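You operate a simulated robot arm through the tools that you are given. There is no shell and no other tool.

You run a simulated robot arm. Do the job below in one go: nothing can be reset, and whatever is moved stays where it is left.

## Task
Dust the light pad, then check the orange photo tile and file it in its slot.
Fine: wipe all the dust off with the felt eraser and put it back; the tile goes in the yellow slot with its table number; switch the light pad off again and leave the other photo tiles alone. What is to be rubbed or washed off counts as gone when no trace of it is left.

The check looks at the end state, three seconds after you hand in, the way a careful person would. Anything else that was tipped, shoved, dropped, spilled or broken makes it a failure.

## Robot
A 7-joint arm with a two-finger parallel gripper, fixed in place. Base frame: the origin is on the floor under the middle of its stand, x ahead of it, y to its left, z up. Lengths are in m, angles in rad, forces in N, time in s.
It reaches about 1.058 m from its shoulder. Its first joint turns from -2.897 to 2.897 rad. Payload 4.4 kg.
Tool frame: the origin (TCP) lies between the finger pads and is the grasp point; the fingertips stand 0.023 m ahead of it; z points along the fingers, y is the line along which they close. Largest opening 0.094 m; finger width 0.038, thickness 0.01; the body of the gripper, 0.054 by 0.096 m, starts 0.039 m behind the TCP.
Orientation is told as [roll, pitch, yaw] about the base's x, y, z axes, in that order, counted from this pose: with the fingers straight down and closing along the base's y, the tool's x points along the base's -x, its y along +y and its z along -z.

## Interface
- The arm moves only by the tool play_rows. Its argument "series" is one flat list of numbers, 7 for each row, row after row: the shift along the tool's x, y, z in units of 25 mm (1.0 is 25 mm), then the turn, a rotation vector about the tool's x, y, z in units of 6 degrees (1.0 is 6 degrees), then the gripper command, from -1 (fully open) to 1 (shut), values between in proportion. In form: [tx, ty, tz, rx, ry, rz, gripper, tx, ty, tz, rx, ry, rz, gripper, ...]. A call has 1 to 20 rows; each row shifts and turns the commanded pose from where the row before left it, along the tool's axes as they then stand. A call with a number of a shift or a turn outside -1 to 1 is refused whole. Each row takes 0.2 s and may step no farther than 0.05 m and 0.15 rad from the row before; otherwise, or with a gripper value out of range, the whole call is refused. Where a pose cannot be reached the arm comes as near as it can. A force on the tool above 40 N (or 10 N above the force at the start of the call, whichever is more), or a blocked arm, ends the call early, and 0.2 s more pass. Each finger travels about 0.108 m/s and halts on what it meets, pressing with about 22 N; the grip force reading is that of the motor and also rises with nothing between the fingers. The clock runs only during rows and for 0.2 s after the last one: add rows that do not move to give the fingers time. It gives the time, the measured TCP pose, the force on the tool (base axes), the opening and the grip force at its end, in the units of the frame above (readings bear some noise), with the torque about the TCP (base axes, N m) and any sound that the robot's microphone picked up.
- Cameras (640 x 400 px; columns grow to the right, rows downward): "scene" is fixed at [0.4012, -0.6495, 1.3572]; the picture's right is [1.00, -0.10, 0.00], its down [-0.02, -0.22, -0.98] and it looks along [0.10, 0.97, -0.22] (base axes); focal length 371 px, centre (320, 200). "wrist" rides on the gripper at [0.086, 0.016, -0.074] in the tool frame; the picture's right is [-0.18, 0.98, 0.00], its down [-0.58, -0.11, -0.81] and it looks along [-0.79, -0.15, 0.59] (tool axes); focal length 243 px, centre (320, 200). There is no depth. A picture from a camera that has moved, and an enlarged one, comes with that camera's place and axes in the base frame and with its lens.
- capture(camera): a new picture of that camera. It takes no simulated time.
- inspect(camera, box): a new picture of the part [left, top, right, bottom] of that camera's present view, enlarged. It takes no simulated time.
- hand_in(): hands the job in; it is judged then, once.

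Nothing tells you positions but the pictures and the camera data. Unless the task says otherwise, let go and move clear before handing in.

The tools are called after "Call:" by a JSON object that holds its "api" and its "payload". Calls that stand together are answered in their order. play_rows: Moves the arm, as the interface text tells. Its arguments: {"type":"object","properties":{"series":{"type":"array","items":{"type":"number"}}},"required":["series"]} The other tools are called the same way: capture (camera) takes a picture; inspect (camera, box) takes an enlarged picture of a part of a camera's view; hand_in () hands the job in.

At the start:

```text
t: 0.0
tool_pos: [0.3121, 0.3453, 1.1363]
ee_rot: [0.0, 0.001, 0.0]
wrist_force: [0.7, 0.4, 0.3]
moment: [-0.02, 0.03, 0.01]
finger_gap: 0.094
grasp_force: 0.1
```

scene: 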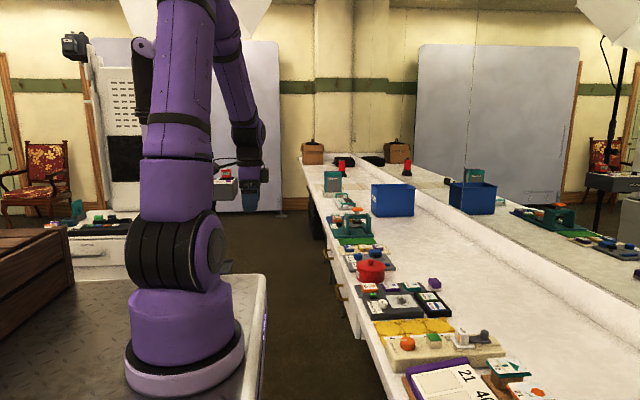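
wrist: 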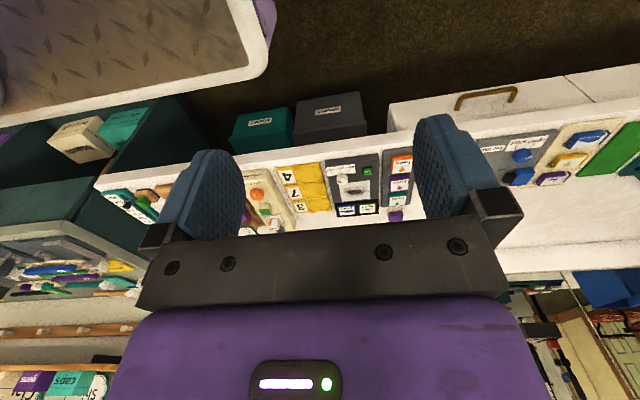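

I see a long white bench to the robot's front with many small items on it. I'll enlarge parts of both views to find the light pad, eraser, tiles and yellow slots.

Call:
{"api": "inspect", "payload": {"camera": "scene", "box": [330, 240, 530, 400]}}

Call:
{"api": "inspect", "payload": {"camera": "wrist", "box": [230, 130, 450, 250]}}

Call:
{"api": "inspect", "payload": {"camera": "scene", "box": [350, 270, 470, 350]}}

```text
2.50 times, centred on (430, 320) of scene
camera zoom: at [0.4012, -0.6495, 1.3572], right [1.0, -0.1, 0.0], down [-0.02, -0.22, -0.98], along [0.1, 0.97, -0.22], focal length 928 px, centre (45, -100)
```

zoom: 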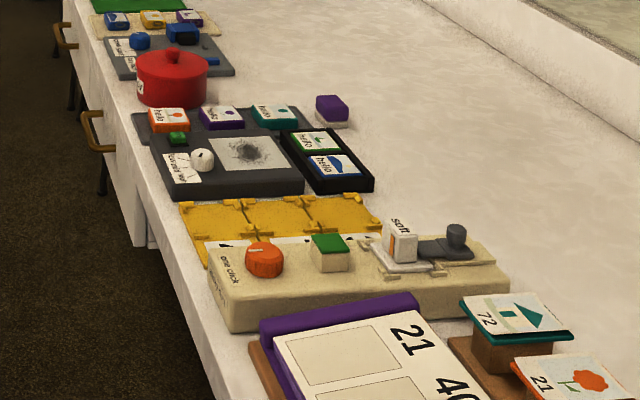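

```text
2.91 times, centred on (340, 190) of wrist
camera zoom: at [0.2245, 0.3611, 1.2098], right [0.18, 0.98, 0.0], down [0.58, -0.11, 0.81], along [0.79, -0.15, -0.59], focal length 706 px, centre (262, 229)
```

zoom: 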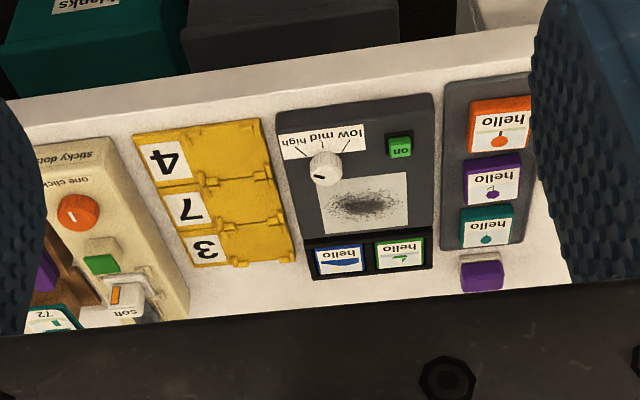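

```text
5.00 times, centred on (410, 310) of scene
camera zoom: at [0.4012, -0.6495, 1.3572], right [1.0, -0.1, 0.0], down [-0.02, -0.22, -0.98], along [0.1, 0.97, -0.22], focal length 1856 px, centre (-130, -350)
```

zoom: 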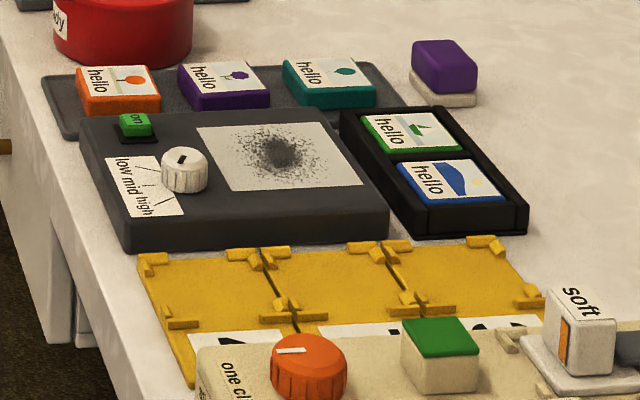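

The pad is a dark box at about (0.76, 0.37, 0.80) with a dusty white window, a green "on" button and a low/mid/high knob. Yellow slots lie to its right, the tile rack to its left, and the purple felt eraser behind the rack. I'll move closer for a better view.

Call:
{"api": "play_rows", "payload": {"series": [-0.92, 0.5, 0.57, 0, 0, 0, -1, -0.92, 0.5, 0.57, 0, 0, 0, -1, -0.92, 0.5, 0.57, 0, 0, 0, -1, -0.92, 0.5, 0.57, 0, 0, 0, -1, -0.92, 0.5, 0.57, 0, 0, 0, -1, -0.92, 0.5, 0.57, 0, 0, 0, -1]}}

Call:
{"api": "capture", "payload": {"camera": "wrist"}}

Call:
{"api": "capture", "payload": {"camera": "scene"}}

```text
t: 1.4
tool_pos: [0.4498, 0.4218, 1.0513]
ee_rot: [-0.001, -0.002, -0.001]
wrist_force: [-0.1, -0.2, -0.3]
moment: [-0.03, -0.03, 0.04]
finger_gap: 0.094
grasp_force: 0.0
```

```text
taken
camera wrist: at [0.3625, 0.437, 1.1249], right [0.18, 0.98, 0.0], down [0.58, -0.11, 0.81], along [0.79, -0.15, -0.59], focal length 243 px, centre (320, 200)
```

wrist: 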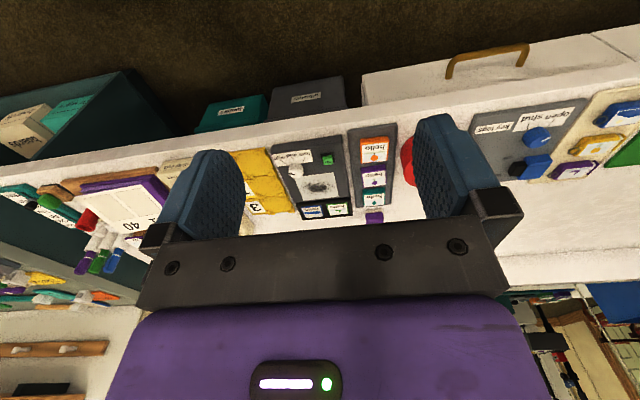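

```text
taken
```

scene: 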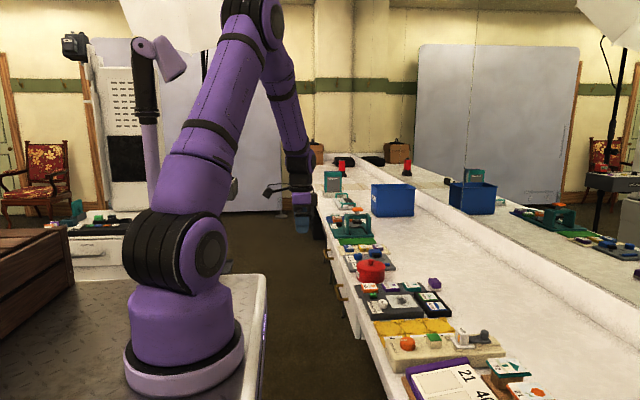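

The arm's motion and camera data agree. Now I'll move over the pad and tilt the gripper so that the wrist camera looks straight down on the pad area.

Call:
{"api": "play_rows", "payload": {"series": [-0.98, -0.07, 0.18, 0, 0, 0, -1, -0.98, -0.07, 0.18, 0, 0, 0, -1, -0.98, -0.07, 0.18, 0, 0, 0, -1, -0.98, -0.07, 0.18, 0, 0, 0, -1, -0.98, -0.07, 0.18, 0, 0, 0, -1, -0.98, -0.07, 0.18, 0, 0, 0, -1, -0.98, -0.07, 0.18, 0, 0, 0, -1, -0.98, -0.07, 0.18, 0, 0, 0, -1, -0.98, -0.07, 0.18, 0, 0, 0, -1, -0.98, -0.07, 0.18, 0, 0, 0, -1, -0.98, -0.07, 0.18, 0, 0, 0, -1, 0, 0, 0, 0, 1, 0, -1, 0, 0, 0, 0, 1, 0, -1, 0, 0, 0, 0, 1, 0, -1, 0, 0, 0, 0, 1, 0, -1, 0, 0, 0, 0, 1, 0, -1, 0, 0, 0, 0, 1, 0, -1, 0, 0, 0, 0, 1, 0, -1]}}

Call:
{"api": "capture", "payload": {"camera": "wrist"}}

Call:
{"api": "capture", "payload": {"camera": "scene"}}

```text
t: 5.2
tool_pos: [0.7193, 0.4011, 1.0012]
ee_rot: [-0.001, 0.735, 0.001]
wrist_force: [-0.3, 1.2, -0.2]
moment: [0.01, -0.01, 0.02]
finger_gap: 0.094
grasp_force: 0.1
```

```text
taken
camera wrist: at [0.7038, 0.4158, 1.1143], right [0.14, 0.98, -0.12], down [0.97, -0.11, 0.21], along [0.19, -0.15, -0.97], focal length 243 px, centre (320, 200)
```

wrist: 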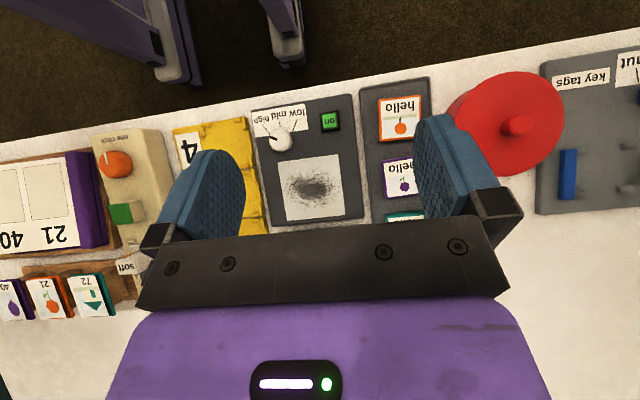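

```text
taken
```

scene: 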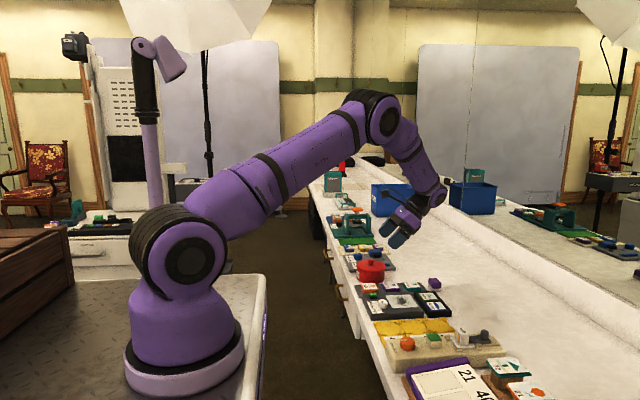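

I have a good view of the pad and rack now. I'll zoom in to read the controls and measure positions.

Call:
{"api": "inspect", "payload": {"camera": "wrist", "box": [240, 80, 370, 235]}}

Call:
{"api": "inspect", "payload": {"camera": "wrist", "box": [350, 70, 440, 230]}}

Call:
{"api": "inspect", "payload": {"camera": "wrist", "box": [0, 110, 270, 290]}}

Call:
{"api": "inspect", "payload": {"camera": "scene", "box": [355, 275, 455, 345]}}

```text
2.58 times, centred on (305, 158) of wrist
camera zoom: at [0.7038, 0.4158, 1.1143], right [0.14, 0.98, -0.12], down [0.97, -0.11, 0.21], along [0.19, -0.15, -0.97], focal length 626 px, centre (359, 310)
```

zoom: 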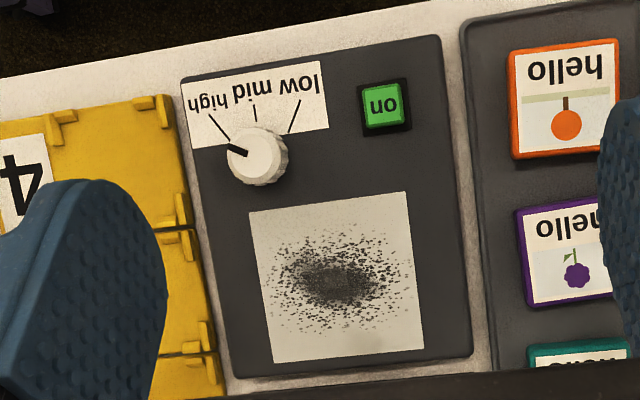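

```text
2.50 times, centred on (395, 150) of wrist
camera zoom: at [0.7038, 0.4158, 1.1143], right [0.14, 0.98, -0.12], down [0.97, -0.11, 0.21], along [0.19, -0.15, -0.97], focal length 606 px, centre (132, 325)
```

zoom: 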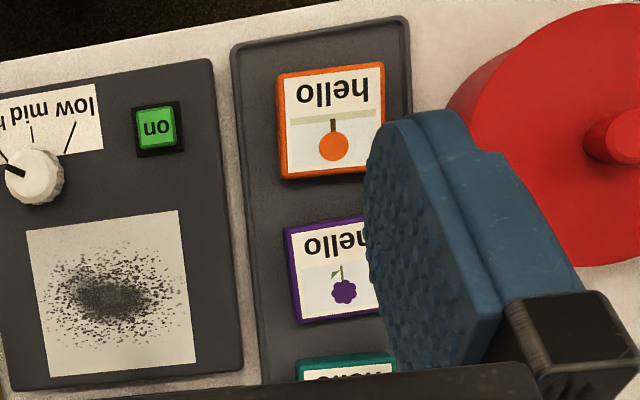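

```text
2.22 times, centred on (135, 200) of wrist
camera zoom: at [0.7038, 0.4158, 1.1143], right [0.14, 0.98, -0.12], down [0.97, -0.11, 0.21], along [0.19, -0.15, -0.97], focal length 539 px, centre (731, 200)
```

zoom: 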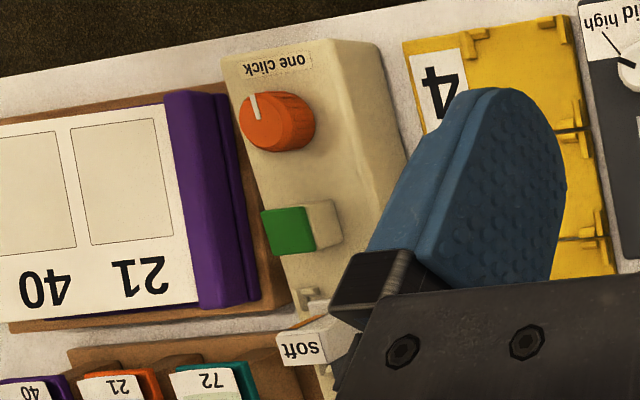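

```text
5.71 times, centred on (405, 310) of scene
camera zoom: at [0.4012, -0.6495, 1.3572], right [1.0, -0.1, 0.0], down [-0.02, -0.22, -0.98], along [0.1, 0.97, -0.22], focal length 2121 px, centre (-166, -429)
```

zoom: 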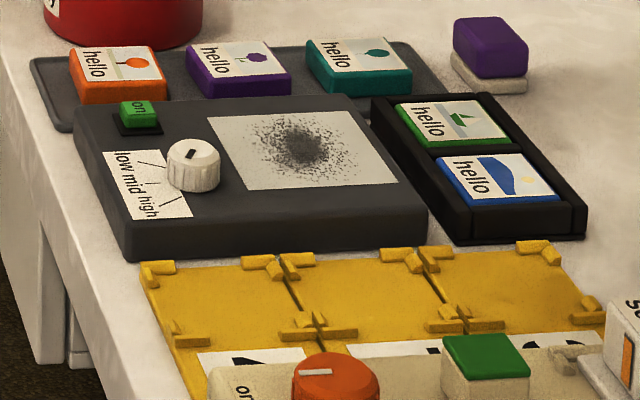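

The knob is set to "high" and the pad is off; slots run 4 (near), then 7 and 3. I'll shift farther over the bench to see the eraser, the far slots and get parallax for heights.

Call:
{"api": "play_rows", "payload": {"series": [-0.79, 0.267, -0.715, 0, 0, 0, -1, -0.79, 0.267, -0.715, 0, 0, 0, -1, -0.79, 0.267, -0.715, 0, 0, 0, -1, -0.79, 0.267, -0.715, 0, 0, 0, -1, -0.79, 0.267, -0.715, 0, 0, 0, -1, -0.79, 0.267, -0.715, 0, 0, 0, -1]}}

Call:
{"api": "capture", "payload": {"camera": "wrist"}}

```text
t: 6.6
tool_pos: [0.8376, 0.4256, 1.0042]
ee_rot: [0.0, 0.734, 0.0]
wrist_force: [-1.1, 0.7, -1.1]
moment: [-0.01, -0.03, -0.01]
finger_gap: 0.0942
grasp_force: 0.0
out of reach, approached as far as the arm can: row 5, 6
```

```text
taken
camera wrist: at [0.8229, 0.4404, 1.1161], right [0.14, 0.98, -0.12], down [0.97, -0.11, 0.21], along [0.19, -0.15, -0.97], focal length 243 px, centre (320, 200)
```

wrist: 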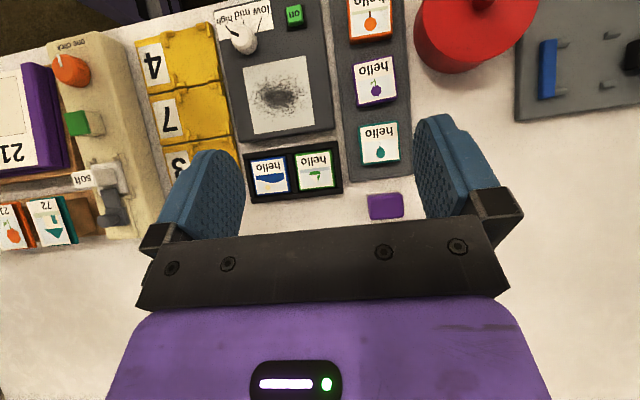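

The arm hit its reach limit in this tilted pose, but everything needed is in view. I'll zoom on each item to measure.

Call:
{"api": "inspect", "payload": {"camera": "wrist", "box": [330, 80, 430, 230]}}

Call:
{"api": "inspect", "payload": {"camera": "wrist", "box": [210, 0, 350, 140]}}

Call:
{"api": "inspect", "payload": {"camera": "wrist", "box": [120, 10, 260, 190]}}

Call:
{"api": "inspect", "payload": {"camera": "wrist", "box": [320, 0, 430, 100]}}

```text
2.67 times, centred on (380, 155) of wrist
camera zoom: at [0.8229, 0.4404, 1.1161], right [0.14, 0.98, -0.12], down [0.97, -0.11, 0.21], along [0.19, -0.15, -0.97], focal length 647 px, centre (160, 320)
```

zoom: 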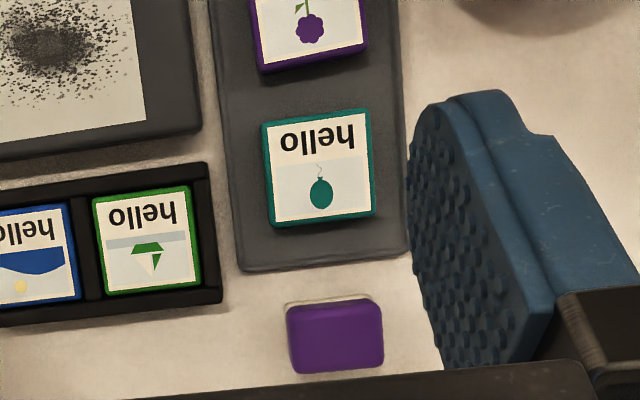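

```text
2.86 times, centred on (280, 70) of wrist
camera zoom: at [0.8229, 0.4404, 1.1161], right [0.14, 0.98, -0.12], down [0.97, -0.11, 0.21], along [0.19, -0.15, -0.97], focal length 693 px, centre (434, 571)
```

zoom: 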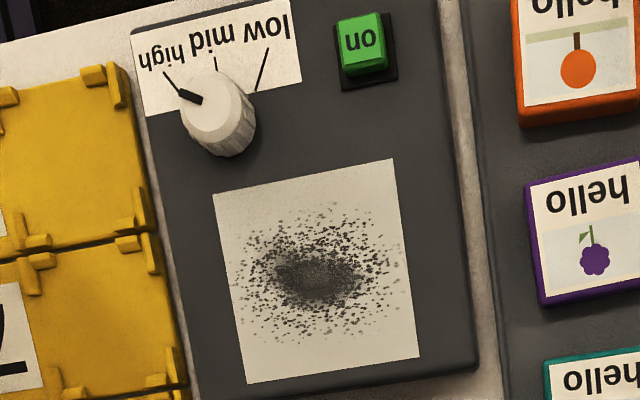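

```text
2.22 times, centred on (190, 100) of wrist
camera zoom: at [0.8229, 0.4404, 1.1161], right [0.14, 0.98, -0.12], down [0.97, -0.11, 0.21], along [0.19, -0.15, -0.97], focal length 539 px, centre (609, 422)
```

zoom: 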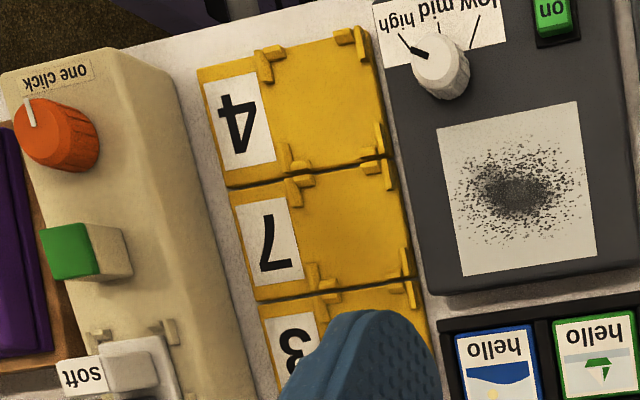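

```text
4.00 times, centred on (375, 50) of wrist
camera zoom: at [0.8229, 0.4404, 1.1161], right [0.14, 0.98, -0.12], down [0.97, -0.11, 0.21], along [0.19, -0.15, -0.97], focal length 970 px, centre (100, 800)
```

zoom: 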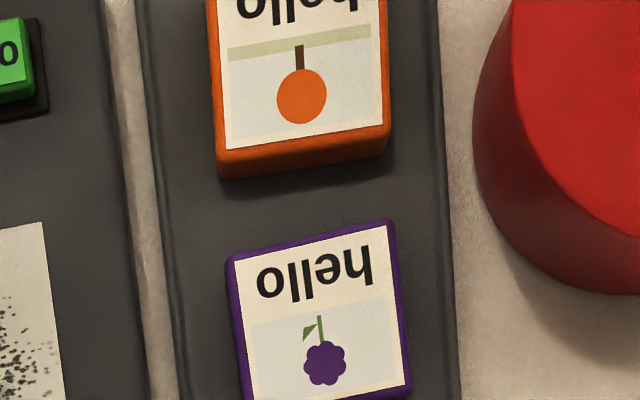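

Triangulating two views, the pad's window is x 0.710–0.790, y 0.319–0.399 at z≈0.803. The bench is at z≈0.779 and the eraser's top centre is near (0.902, 0.476, 0.807). I'll turn the fingers back to straight down and approach the eraser.

Call:
{"api": "play_rows", "payload": {"series": [0, 0, 0, 0, -1, 0, -0.49, 0, 0, 0, 0, -1, 0, -0.49, 0, 0, 0, 0, -1, 0, -0.49, 0, 0, 0, 0, -1, 0, -0.49, 0, 0, 0, 0, -1, 0, -0.49, 0, 0, 0, 0, -1, 0, -0.49, 0, 0, 0, 0, -1, 0, -0.49]}}

Call:
{"api": "capture", "payload": {"camera": "wrist"}}

Call:
{"api": "capture", "payload": {"camera": "scene"}}

```text
t: 8.2
tool_pos: [0.8381, 0.424, 1.0043]
ee_rot: [0.0, -0.001, 0.0]
wrist_force: [0.1, 0.3, -0.5]
moment: [0.01, 0.01, -0.05]
finger_gap: 0.07
grasp_force: 0.1
```

```text
taken
camera wrist: at [0.7516, 0.439, 1.0771], right [0.18, 0.98, 0.0], down [0.58, -0.11, 0.81], along [0.79, -0.15, -0.59], focal length 243 px, centre (320, 200)
```

wrist: 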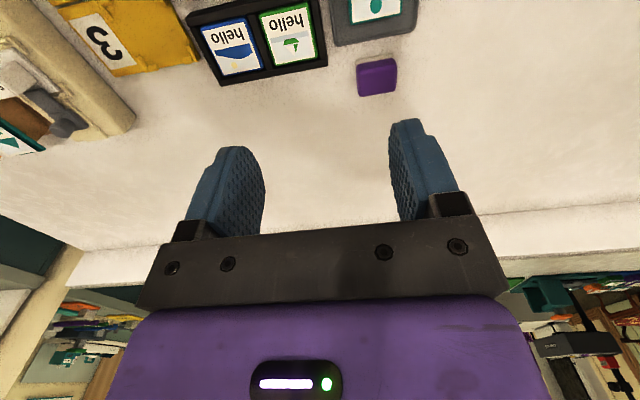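

```text
taken
```

scene: 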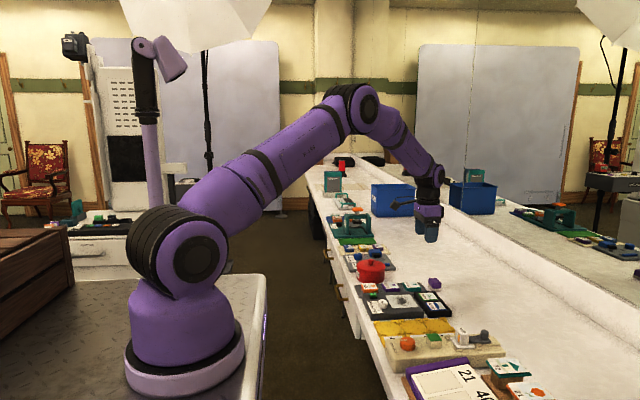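

Call:
{"api": "inspect", "payload": {"camera": "wrist", "box": [330, 40, 430, 110]}}

Call:
{"api": "inspect", "payload": {"camera": "scene", "box": [420, 265, 460, 295]}}

```text
5.71 times, centred on (380, 75) of wrist
camera zoom: at [0.7516, 0.439, 1.0771], right [0.18, 0.98, 0.0], down [0.58, -0.11, 0.81], along [0.79, -0.15, -0.59], focal length 1386 px, centre (-23, 914)
```

zoom: 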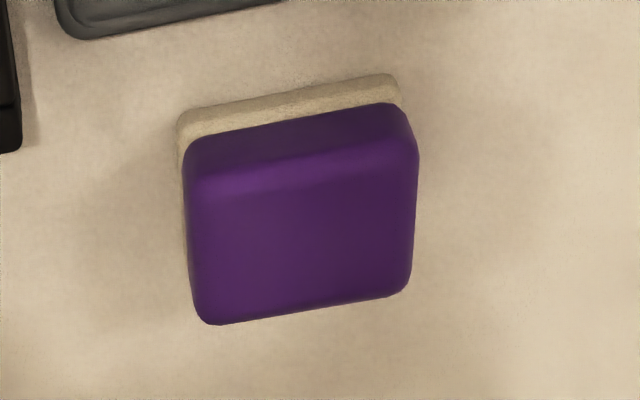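

```text
13.33 times, centred on (440, 280) of scene
camera zoom: at [0.4012, -0.6495, 1.3572], right [1.0, -0.1, 0.0], down [-0.02, -0.22, -0.98], along [0.1, 0.97, -0.22], focal length 4948 px, centre (-1280, -867)
```

zoom: 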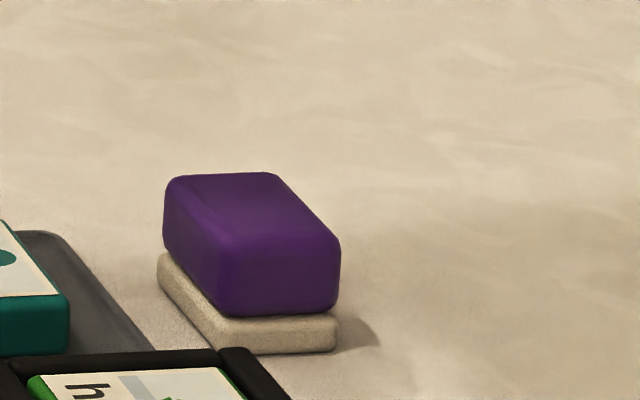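

The eraser lies square to the base at about (0.9035, 0.476), with a felt base up to z≈0.789 and a purple grip up to z≈0.808. I'll move to just above it and check before going down.

Call:
{"api": "play_rows", "payload": {"series": [-0.437, 0.347, 0.895, 0, 0, 0, -0.49, -0.437, 0.347, 0.895, 0, 0, 0, -0.49, -0.437, 0.347, 0.895, 0, 0, 0, -0.49, -0.437, 0.347, 0.895, 0, 0, 0, -0.49, -0.437, 0.347, 0.895, 0, 0, 0, -0.49, -0.437, 0.347, 0.895, 0, 0, 0, -0.49, 0, 0, 0, 0, 0, 0, -0.49]}}

Call:
{"api": "capture", "payload": {"camera": "wrist"}}

Call:
{"api": "inspect", "payload": {"camera": "scene", "box": [380, 220, 500, 300]}}

```text
t: 9.8
tool_pos: [0.9034, 0.4768, 0.8701]
ee_rot: [0.001, -0.001, -0.001]
wrist_force: [0.3, 0.6, 0.4]
moment: [0.02, 0.02, -0.02]
finger_gap: 0.07
grasp_force: 0.1
```

```text
taken
camera wrist: at [0.8163, 0.4928, 0.9434], right [0.18, 0.98, 0.0], down [0.58, -0.11, 0.81], along [0.79, -0.15, -0.59], focal length 243 px, centre (320, 200)
```

wrist: 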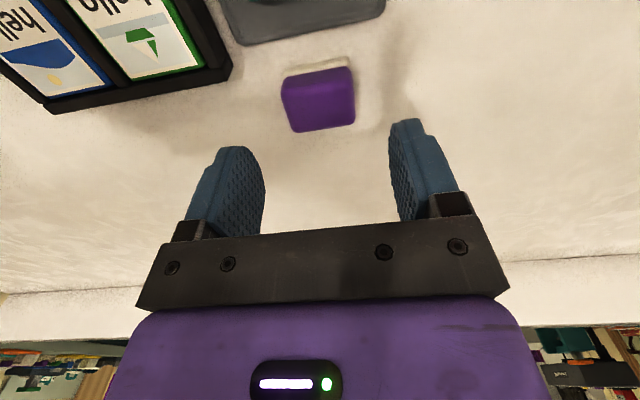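

```text
5.00 times, centred on (440, 260) of scene
camera zoom: at [0.4012, -0.6495, 1.3572], right [1.0, -0.1, 0.0], down [-0.02, -0.22, -0.98], along [0.1, 0.97, -0.22], focal length 1856 px, centre (-280, -100)
```

zoom: 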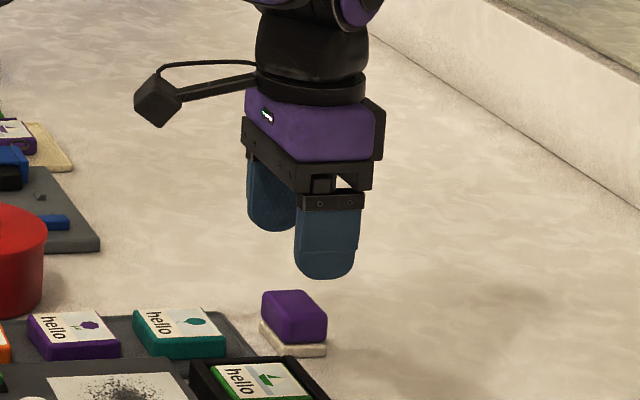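

Alignment looks right. I'll go straight down to z≈0.813 and close on the purple part.

Call:
{"api": "play_rows", "payload": {"series": [0, 0, 0.57, 0, 0, 0, -0.49, 0, 0, 0.57, 0, 0, 0, -0.49, 0, 0, 0.57, 0, 0, 0, -0.49, 0, 0, 0.57, 0, 0, 0, -0.49, 0, 0, 0, 0, 0, 0, -0.49]}}

Call:
{"api": "inspect", "payload": {"camera": "scene", "box": [400, 240, 480, 300]}}

Call:
{"api": "capture", "payload": {"camera": "wrist"}}

```text
t: 11.0
tool_pos: [0.9045, 0.4769, 0.8125]
ee_rot: [0.001, -0.001, 0.001]
wrist_force: [-0.5, 0.5, 0.0]
moment: [0.02, -0.01, 0.02]
finger_gap: 0.07
grasp_force: 0.0
```

```text
6.67 times, centred on (440, 270) of scene
camera zoom: at [0.4012, -0.6495, 1.3572], right [1.0, -0.1, 0.0], down [-0.02, -0.22, -0.98], along [0.1, 0.97, -0.22], focal length 2474 px, centre (-480, -267)
```

zoom: 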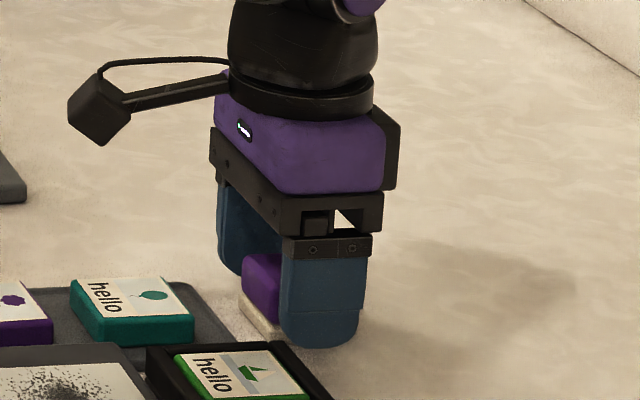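

```text
taken
camera wrist: at [0.8172, 0.4931, 0.8854], right [0.18, 0.98, 0.0], down [0.58, -0.11, 0.81], along [0.79, -0.15, -0.59], focal length 243 px, centre (320, 200)
```

wrist: 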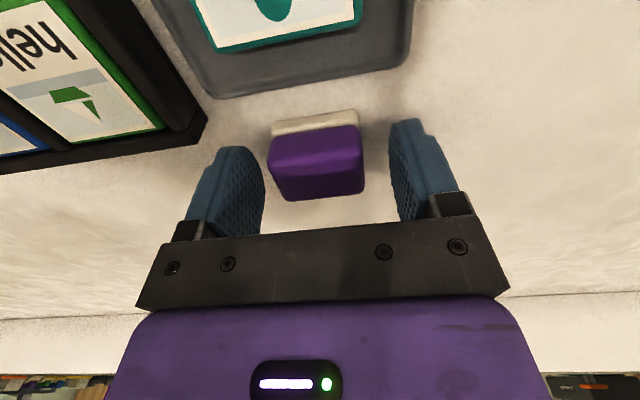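

Call:
{"api": "play_rows", "payload": {"series": [0, 0, 0, 0, 0, 0, 0.2, 0, 0, 0, 0, 0, 0, 0.6, 0, 0, 0, 0, 0, 0, 1, 0, 0, 0, 0, 0, 0, 1]}}

Call:
{"api": "capture", "payload": {"camera": "wrist"}}

```text
t: 12.0
tool_pos: [0.9053, 0.4783, 0.8126]
ee_rot: [0.001, 0.0, -0.001]
wrist_force: [0.0, -0.5, -0.5]
moment: [0.0, 0.01, 0.0]
finger_gap: 0.0435
grasp_force: 22.0
```

```text
taken
camera wrist: at [0.8173, 0.4931, 0.8855], right [0.18, 0.98, 0.0], down [0.58, -0.11, 0.81], along [0.79, -0.15, -0.59], focal length 243 px, centre (320, 200)
```

wrist: 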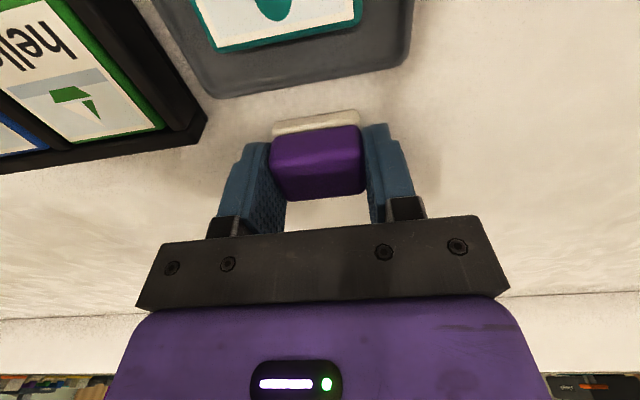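

Eraser is gripped (43.5 mm). Now I'll lift it and carry it over the pad window, staying clear of the knob.

Call:
{"api": "play_rows", "payload": {"series": [0, 0, -0.875, 0, 0, 0, 1, 0, 0, -0.875, 0, 0, 0, 1, 0, 0, -0.875, 0, 0, 0, 1, 0, 0, -0.875, 0, 0, 0, 1, 0.7725, -0.59, 0, 0, 0, 0, 1, 0.7725, -0.59, 0, 0, 0, 0, 1, 0.7725, -0.59, 0, 0, 0, 0, 1, 0.7725, -0.59, 0, 0, 0, 0, 1, 0.7725, -0.59, 0, 0, 0, 0, 1, 0.7725, -0.59, 0, 0, 0, 0, 1, 0.7725, -0.59, 0, 0, 0, 0, 1, 0.7725, -0.59, 0, 0, 0, 0, 1, 0, 0, 0.77, 0, 0, 0, 1, 0, 0, 0.77, 0, 0, 0, 1, 0, 0, 0.77, 0, 0, 0, 1, 0, 0, 0, 0, 0, 0, 1]}}

Call:
{"api": "inspect", "payload": {"camera": "scene", "box": [350, 230, 460, 320]}}

Call:
{"api": "capture", "payload": {"camera": "wrist"}}

```text
t: 15.4
tool_pos: [0.7486, 0.3581, 0.8419]
ee_rot: [0.0, 0.001, 0.0]
wrist_force: [-0.7, -0.1, -0.1]
moment: [0.02, -0.01, -0.02]
finger_gap: 0.0436
grasp_force: 21.9
```

```text
4.44 times, centred on (405, 275) of scene
camera zoom: at [0.4012, -0.6495, 1.3572], right [1.0, -0.1, 0.0], down [-0.02, -0.22, -0.98], along [0.1, 0.97, -0.22], focal length 1650 px, centre (-58, -133)
```

zoom: 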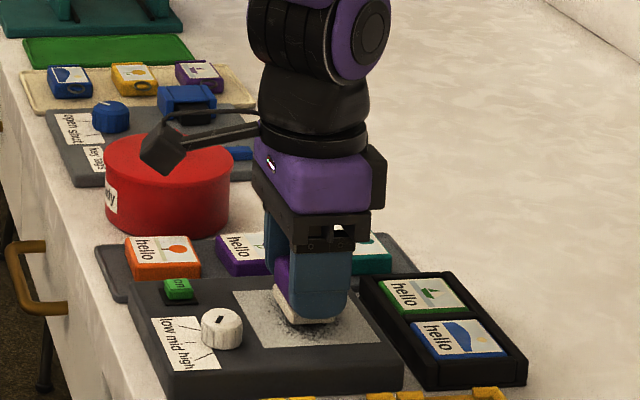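

```text
taken
camera wrist: at [0.6612, 0.3732, 0.9157], right [0.18, 0.98, 0.0], down [0.58, -0.11, 0.81], along [0.79, -0.15, -0.59], focal length 243 px, centre (320, 200)
```

wrist: 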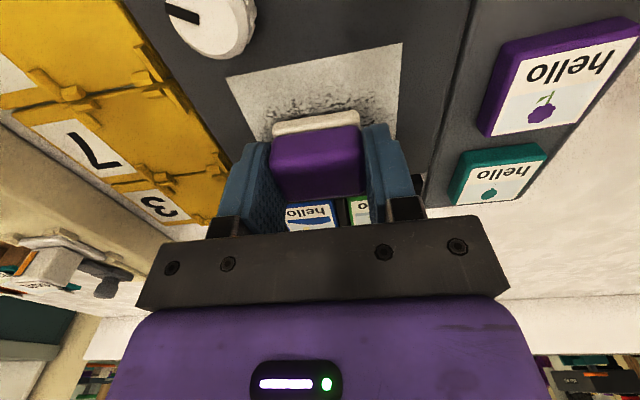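

Eraser sits just above the dust. I'll lower in small steps until it presses lightly.

Call:
{"api": "play_rows", "payload": {"series": [0, 0, 0.08, 0, 0, 0, 1, 0, 0, 0.08, 0, 0, 0, 1, 0, 0, 0.08, 0, 0, 0, 1, 0, 0, 0, 0, 0, 0, 1]}}

```text
t: 16.4
tool_pos: [0.75, 0.3586, 0.8362]
ee_rot: [0.0, -0.001, -0.001]
wrist_force: [0.1, 0.7, -0.4]
moment: [0.03, -0.01, 0.0]
finger_gap: 0.0433
grasp_force: 22.4
```

Call:
{"api": "play_rows", "payload": {"series": [0, 0, 0.06, 0, 0, 0, 1, 0, 0, 0.06, 0, 0, 0, 1, 0, 0, 0, 0, 0, 0, 1]}}

Call:
{"api": "inspect", "payload": {"camera": "scene", "box": [370, 270, 450, 320]}}

```text
t: 17.2
tool_pos: [0.7488, 0.3585, 0.8353]
ee_rot: [0.002, -0.005, 0.001]
wrist_force: [0.4, -4.9, 23.8]
moment: [-0.15, 0.1, -0.02]
finger_gap: 0.0434
grasp_force: 22.0
```

```text
8.00 times, centred on (410, 295) of scene
camera zoom: at [0.4012, -0.6495, 1.3572], right [1.0, -0.1, 0.0], down [-0.02, -0.22, -0.98], along [0.1, 0.97, -0.22], focal length 2969 px, centre (-400, -560)
```

zoom: 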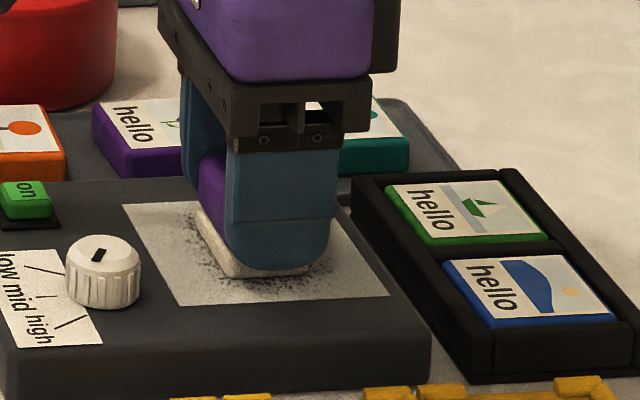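

Contact is at TCP z≈0.8353, but 24 N is more than needed. I'll ease off to light pressure and begin wiping the window with overlapping strokes.

Call:
{"api": "play_rows", "payload": {"series": [0, 0, -0.05, 0, 0, 0, 1, -0.347, 0, 0, 0, 0, 0, 1, -0.347, 0, 0, 0, 0, 0, 1, -0.347, 0, 0, 0, 0, 0, 1, 0.384, 0, 0, 0, 0, 0, 1, 0.384, 0, 0, 0, 0, 0, 1, 0.384, 0, 0, 0, 0, 0, 1, 0.384, 0, 0, 0, 0, 0, 1, 0.384, 0, 0, 0, 0, 0, 1]}}

Call:
{"api": "inspect", "payload": {"camera": "scene", "box": [370, 270, 450, 320]}}

Call:
{"api": "capture", "payload": {"camera": "wrist"}}

```text
t: 19.2
tool_pos: [0.7276, 0.3574, 0.8367]
ee_rot: [0.001, -0.002, 0.0]
wrist_force: [4.3, -0.5, 14.3]
moment: [-0.01, -0.19, -0.03]
finger_gap: 0.0435
grasp_force: 22.2
```

```text
8.00 times, centred on (410, 295) of scene
camera zoom: at [0.4012, -0.6495, 1.3572], right [1.0, -0.1, 0.0], down [-0.02, -0.22, -0.98], along [0.1, 0.97, -0.22], focal length 2969 px, centre (-400, -560)
```

zoom: 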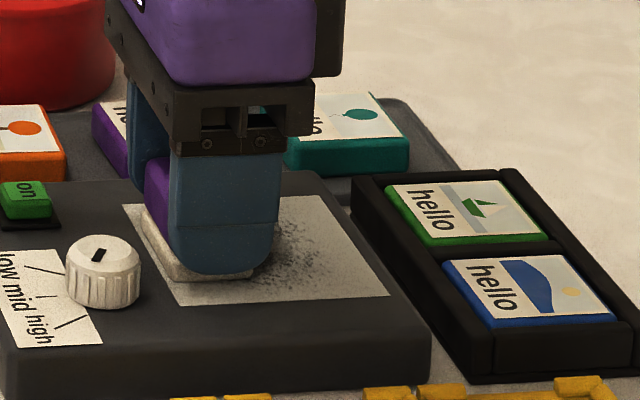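

```text
taken
camera wrist: at [0.6404, 0.3732, 0.9086], right [0.18, 0.98, 0.0], down [0.58, -0.11, 0.81], along [0.79, -0.15, -0.59], focal length 243 px, centre (320, 200)
```

wrist: 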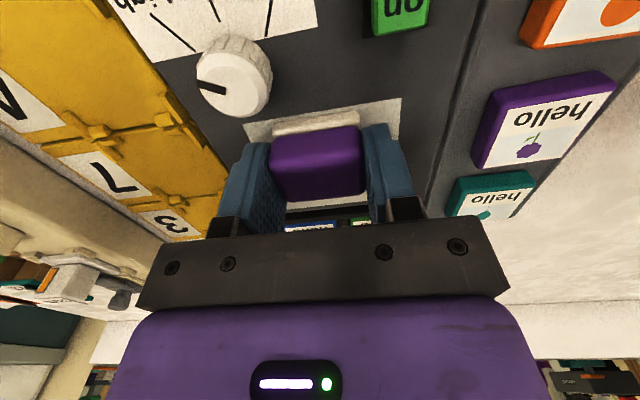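

Dust is fading and the pad isn't shifting. I'll continue covering the whole window.

Call:
{"api": "play_rows", "payload": {"series": [0, -0.37, 0, 0, 0, 0, 1, 0, -0.37, 0, 0, 0, 0, 1, -0.384, 0, 0, 0, 0, 0, 1, -0.384, 0, 0, 0, 0, 0, 1, -0.384, 0, 0, 0, 0, 0, 1, -0.384, 0, 0, 0, 0, 0, 1, -0.384, 0, 0, 0, 0, 0, 1, 0, 0.38, 0, 0, 0, 0, 1, 0, 0.38, 0, 0, 0, 0, 1, 0, 0.38, 0, 0, 0, 0, 1, 0, 0.38, 0, 0, 0, 0, 1, 0.384, 0, 0, 0, 0, 0, 1, 0.384, 0, 0, 0, 0, 0, 1, 0.384, 0, 0, 0, 0, 0, 1, 0.384, 0, 0, 0, 0, 0, 1, 0.384, 0, 0, 0, 0, 0, 1]}}

Call:
{"api": "inspect", "payload": {"camera": "scene", "box": [370, 270, 450, 320]}}

```text
t: 22.6
tool_pos: [0.7286, 0.3787, 0.8345]
ee_rot: [0.001, 0.0, 0.0]
wrist_force: [-0.3, 0.7, 2.1]
moment: [0.03, -0.01, 0.0]
finger_gap: 0.0434
grasp_force: 21.8
```

```text
8.00 times, centred on (410, 295) of scene
camera zoom: at [0.4012, -0.6495, 1.3572], right [1.0, -0.1, 0.0], down [-0.02, -0.22, -0.98], along [0.1, 0.97, -0.22], focal length 2969 px, centre (-400, -560)
```

zoom: 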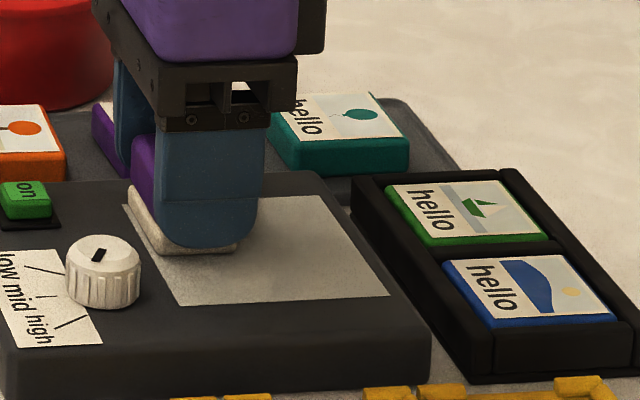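

Looks nearly clean. I'll make one more full pass with a touch more pressure.

Call:
{"api": "play_rows", "payload": {"series": [0, 0, 0.03, 0, 0, 0, 1, -0.384, 0, 0, 0, 0, 0, 1, -0.384, 0, 0, 0, 0, 0, 1, -0.384, 0, 0, 0, 0, 0, 1, -0.384, 0, 0, 0, 0, 0, 1, -0.384, 0, 0, 0, 0, 0, 1, 0, -0.39, 0, 0, 0, 0, 1, 0, -0.39, 0, 0, 0, 0, 1, 0.384, 0, 0, 0, 0, 0, 1, 0.384, 0, 0, 0, 0, 0, 1, 0.384, 0, 0, 0, 0, 0, 1, 0.384, 0, 0, 0, 0, 0, 1, 0.384, 0, 0, 0, 0, 0, 1, 0, -0.39, 0, 0, 0, 0, 1, 0, -0.39, 0, 0, 0, 0, 1, -0.384, 0, 0, 0, 0, 0, 1, -0.384, 0, 0, 0, 0, 0, 1, -0.384, 0, 0, 0, 0, 0, 1, -0.384, 0, 0, 0, 0, 0, 1, -0.384, 0, 0, 0, 0, 0, 1]}}

Call:
{"api": "inspect", "payload": {"camera": "scene", "box": [370, 270, 450, 320]}}

```text
t: 26.8
tool_pos: [0.7747, 0.3385, 0.8343]
ee_rot: [0.001, 0.001, 0.0]
wrist_force: [-2.1, -0.7, 4.7]
moment: [-0.01, 0.13, -0.01]
finger_gap: 0.0434
grasp_force: 21.9
```

```text
8.00 times, centred on (410, 295) of scene
camera zoom: at [0.4012, -0.6495, 1.3572], right [1.0, -0.1, 0.0], down [-0.02, -0.22, -0.98], along [0.1, 0.97, -0.22], focal length 2969 px, centre (-400, -560)
```

zoom: 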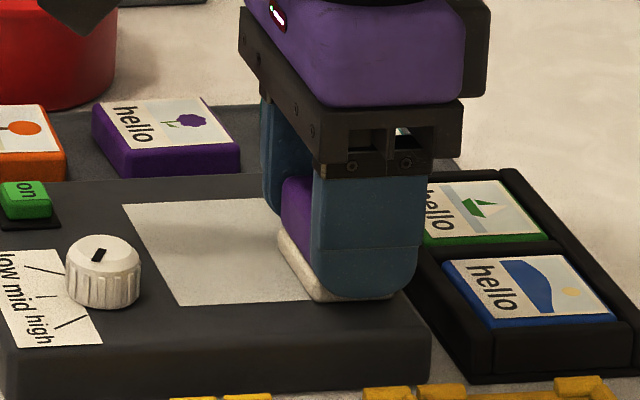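

Call:
{"api": "play_rows", "payload": {"series": [0, 0, -0.9, 0, 0, 0, 1, 0, 0, -0.9, 0, 0, 0, 1, 0, 0, -0.9, 0, 0, 0, 1, 0, 0, -0.9, 0, 0, 0, 1, 0, 0, 0, 0, 0, 0, 1]}}

Call:
{"api": "inspect", "payload": {"camera": "scene", "box": [370, 270, 450, 320]}}

Call:
{"api": "capture", "payload": {"camera": "wrist"}}

```text
t: 28.0
tool_pos: [0.7742, 0.3374, 0.9255]
ee_rot: [0.001, 0.001, -0.002]
wrist_force: [0.6, -0.7, -0.5]
moment: [0.0, 0.01, -0.04]
finger_gap: 0.0436
grasp_force: 21.9
```

```text
8.00 times, centred on (410, 295) of scene
camera zoom: at [0.4012, -0.6495, 1.3572], right [1.0, -0.1, 0.0], down [-0.02, -0.22, -0.98], along [0.1, 0.97, -0.22], focal length 2969 px, centre (-400, -560)
```

zoom: 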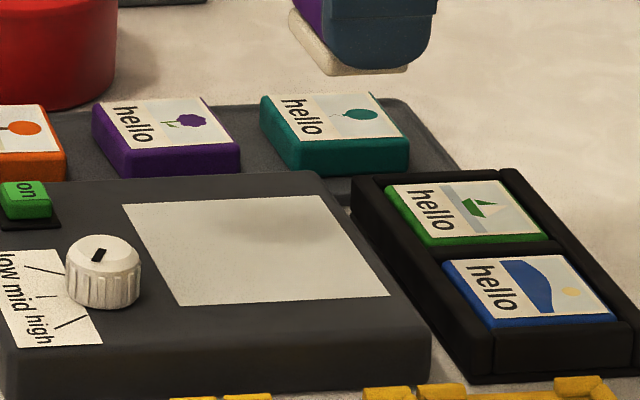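

```text
taken
camera wrist: at [0.687, 0.3526, 0.9977], right [0.18, 0.98, 0.0], down [0.58, -0.11, 0.81], along [0.79, -0.15, -0.59], focal length 243 px, centre (320, 200)
```

wrist: 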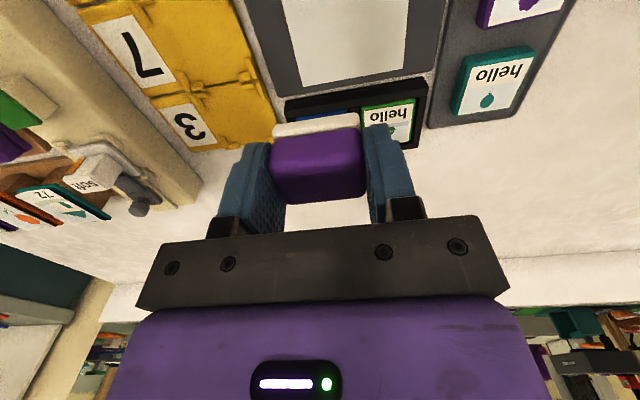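

Call:
{"api": "play_rows", "payload": {"series": [-0.6515, 0.698, 0, 0, 0, 0, 1, -0.6515, 0.698, 0, 0, 0, 0, 1, -0.6515, 0.698, 0, 0, 0, 0, 1, -0.6515, 0.698, 0, 0, 0, 0, 1, -0.6515, 0.698, 0, 0, 0, 0, 1, -0.6515, 0.698, 0, 0, 0, 0, 1, -0.6515, 0.698, 0, 0, 0, 0, 1, -0.6515, 0.698, 0, 0, 0, 0, 1, 0, 0, 0, 0, 0, 0, 1]}}

Call:
{"api": "inspect", "payload": {"camera": "scene", "box": [385, 285, 435, 315]}}

Call:
{"api": "capture", "payload": {"camera": "wrist"}}

```text
t: 30.0
tool_pos: [0.9059, 0.4772, 0.9251]
ee_rot: [-0.001, -0.001, -0.001]
wrist_force: [-1.0, 0.5, -0.4]
moment: [-0.02, 0.01, 0.0]
finger_gap: 0.0436
grasp_force: 21.7
```

```text
12.80 times, centred on (410, 300) of scene
camera zoom: at [0.4012, -0.6495, 1.3572], right [1.0, -0.1, 0.0], down [-0.02, -0.22, -0.98], along [0.1, 0.97, -0.22], focal length 4750 px, centre (-832, -1080)
```

zoom: 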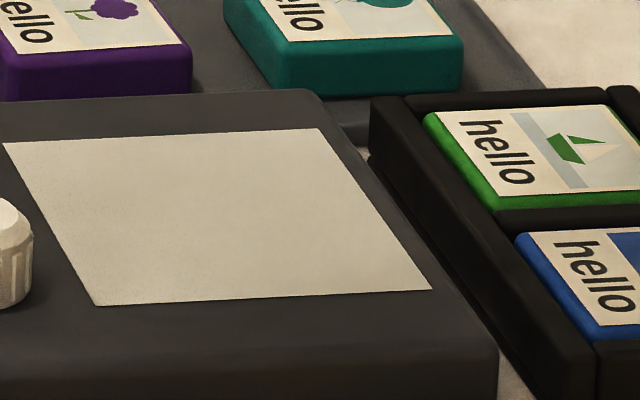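

```text
taken
camera wrist: at [0.8185, 0.493, 0.9976], right [0.18, 0.98, 0.0], down [0.58, -0.11, 0.81], along [0.79, -0.15, -0.59], focal length 243 px, centre (320, 200)
```

wrist: 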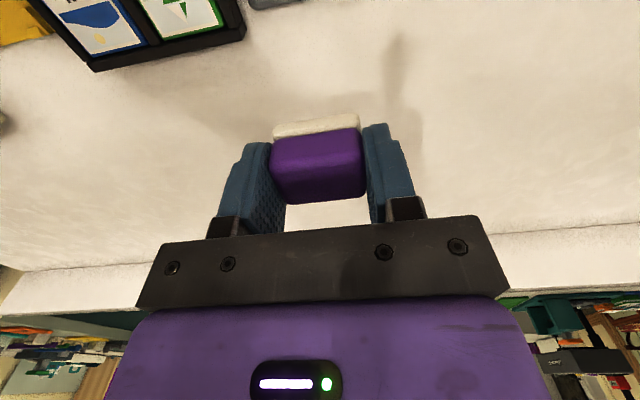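

Call:
{"api": "inspect", "payload": {"camera": "scene", "box": [385, 294, 405, 310]}}

Call:
{"api": "inspect", "payload": {"camera": "scene", "box": [400, 294, 420, 310]}}

```text
16.00 times, centred on (395, 302) of scene
camera zoom: at [0.4012, -0.6495, 1.3572], right [1.0, -0.1, 0.0], down [-0.02, -0.22, -0.98], along [0.1, 0.97, -0.22], focal length 5938 px, centre (-880, -1432)
```

zoom: 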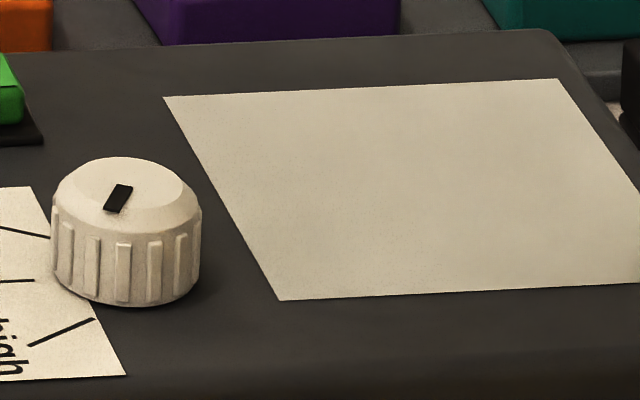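

```text
16.00 times, centred on (410, 302) of scene
camera zoom: at [0.4012, -0.6495, 1.3572], right [1.0, -0.1, 0.0], down [-0.02, -0.22, -0.98], along [0.1, 0.97, -0.22], focal length 5938 px, centre (-1120, -1432)
```

zoom: 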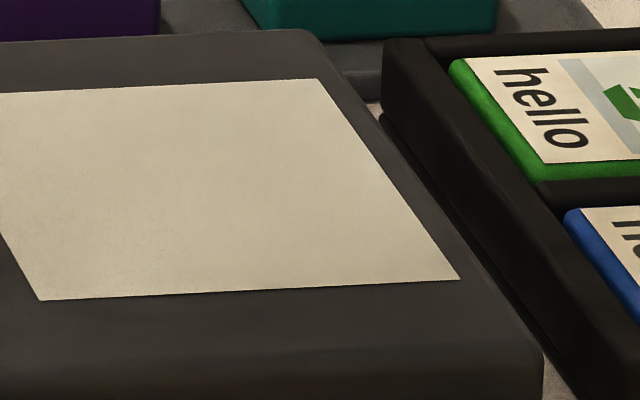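

The window looks clean, so I'll set the eraser back down at its original place. I'll stop a few millimetres above the bench and then ease down to contact.

Call:
{"api": "play_rows", "payload": {"series": [0, 0, 0.872, 0, 0, 0, 1, 0, 0, 0.872, 0, 0, 0, 1, 0, 0, 0.872, 0, 0, 0, 1, 0, 0, 0.872, 0, 0, 0, 1, 0, 0, 0.8, 0, 0, 0, 1, 0, 0, 0, 0, 0, 0, 1]}}

Call:
{"api": "inspect", "payload": {"camera": "scene", "box": [420, 265, 460, 295]}}

```text
t: 31.4
tool_pos: [0.906, 0.4773, 0.8166]
ee_rot: [-0.001, 0.0, 0.0]
wrist_force: [0.1, -0.1, -1.0]
moment: [-0.02, 0.04, -0.01]
finger_gap: 0.0433
grasp_force: 22.1
```

```text
13.33 times, centred on (440, 280) of scene
camera zoom: at [0.4012, -0.6495, 1.3572], right [1.0, -0.1, 0.0], down [-0.02, -0.22, -0.98], along [0.1, 0.97, -0.22], focal length 4948 px, centre (-1280, -867)
```

zoom: 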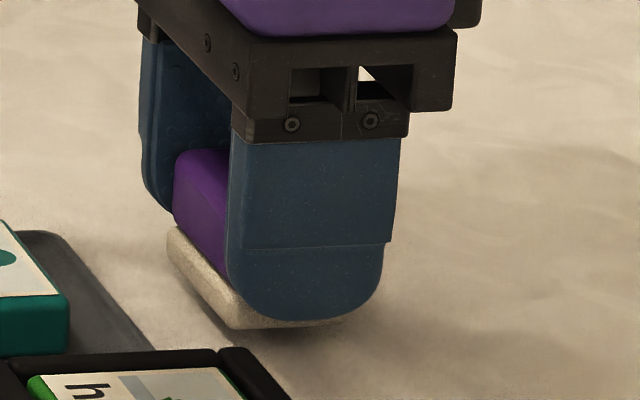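

Call:
{"api": "play_rows", "payload": {"series": [0.02, 0, 0.06, 0, 0, 0, 1, 0, 0, 0.06, 0, 0, 0, 1, 0, 0, 0.06, 0, 0, 0, 1, 0, 0, 0, 0, 0, 0, 1]}}

```text
t: 32.4
tool_pos: [0.9042, 0.4776, 0.8124]
ee_rot: [0.0, 0.001, 0.0]
wrist_force: [-0.2, 0.0, -0.5]
moment: [0.01, 0.03, -0.01]
finger_gap: 0.0432
grasp_force: 21.8
```

Call:
{"api": "play_rows", "payload": {"series": [0, 0, 0.03, 0, 0, 0, 1, 0, 0, 0.03, 0, 0, 0, 1, 0, 0, 0, 0, 0, 0, 1]}}

Call:
{"api": "inspect", "payload": {"camera": "scene", "box": [420, 265, 460, 295]}}

```text
t: 33.2
tool_pos: [0.9048, 0.4771, 0.8093]
ee_rot: [0.0, 0.0, 0.0]
wrist_force: [0.2, 0.4, 1.5]
moment: [-0.01, 0.04, 0.0]
finger_gap: 0.0436
grasp_force: 21.9
```

```text
13.33 times, centred on (440, 280) of scene
camera zoom: at [0.4012, -0.6495, 1.3572], right [1.0, -0.1, 0.0], down [-0.02, -0.22, -0.98], along [0.1, 0.97, -0.22], focal length 4948 px, centre (-1280, -867)
```

zoom: 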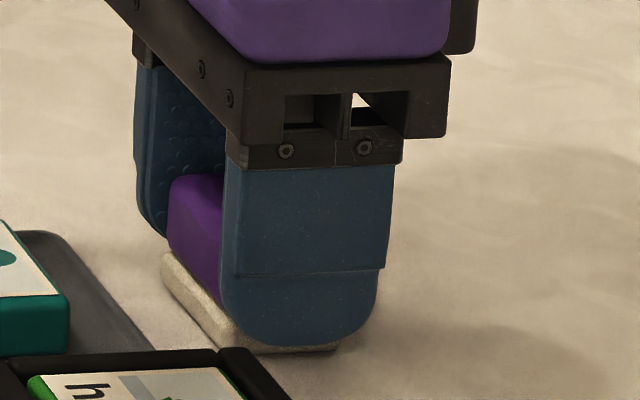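

It's on the bench at its old spot. Releasing and lifting clear.

Call:
{"api": "play_rows", "payload": {"series": [0, 0, 0, 0, 0, 0, 0, 0, 0, 0, 0, 0, 0, -0.4, 0, 0, 0, 0, 0, 0, -0.49, 0, 0, -0.5, 0, 0, 0, -0.49, 0, 0, -0.8, 0, 0, 0, -0.49, 0, 0, -0.9, 0, 0, 0, -0.49, 0, 0, -0.9, 0, 0, 0, -0.49, 0, 0, -0.9, 0, 0, 0, -0.49, 0, 0, 0, 0, 0, 0, -0.49]}}

Call:
{"api": "inspect", "payload": {"camera": "scene", "box": [420, 265, 460, 295]}}

```text
t: 35.2
tool_pos: [0.906, 0.4792, 0.9111]
ee_rot: [0.0, 0.001, 0.0]
wrist_force: [-0.5, -0.2, -0.2]
moment: [0.03, 0.03, 0.02]
finger_gap: 0.0698
grasp_force: 0.1
```

```text
13.33 times, centred on (440, 280) of scene
camera zoom: at [0.4012, -0.6495, 1.3572], right [1.0, -0.1, 0.0], down [-0.02, -0.22, -0.98], along [0.1, 0.97, -0.22], focal length 4948 px, centre (-1280, -867)
```

zoom: 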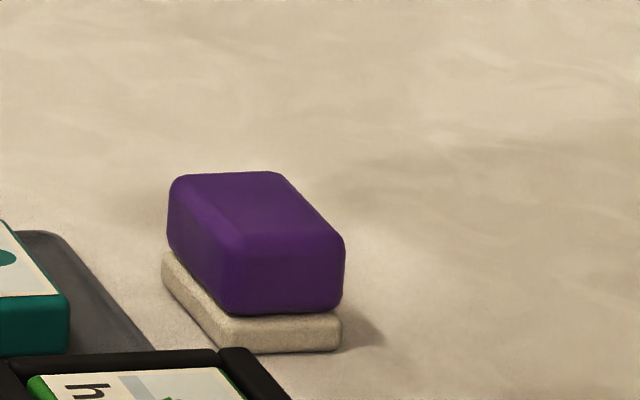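

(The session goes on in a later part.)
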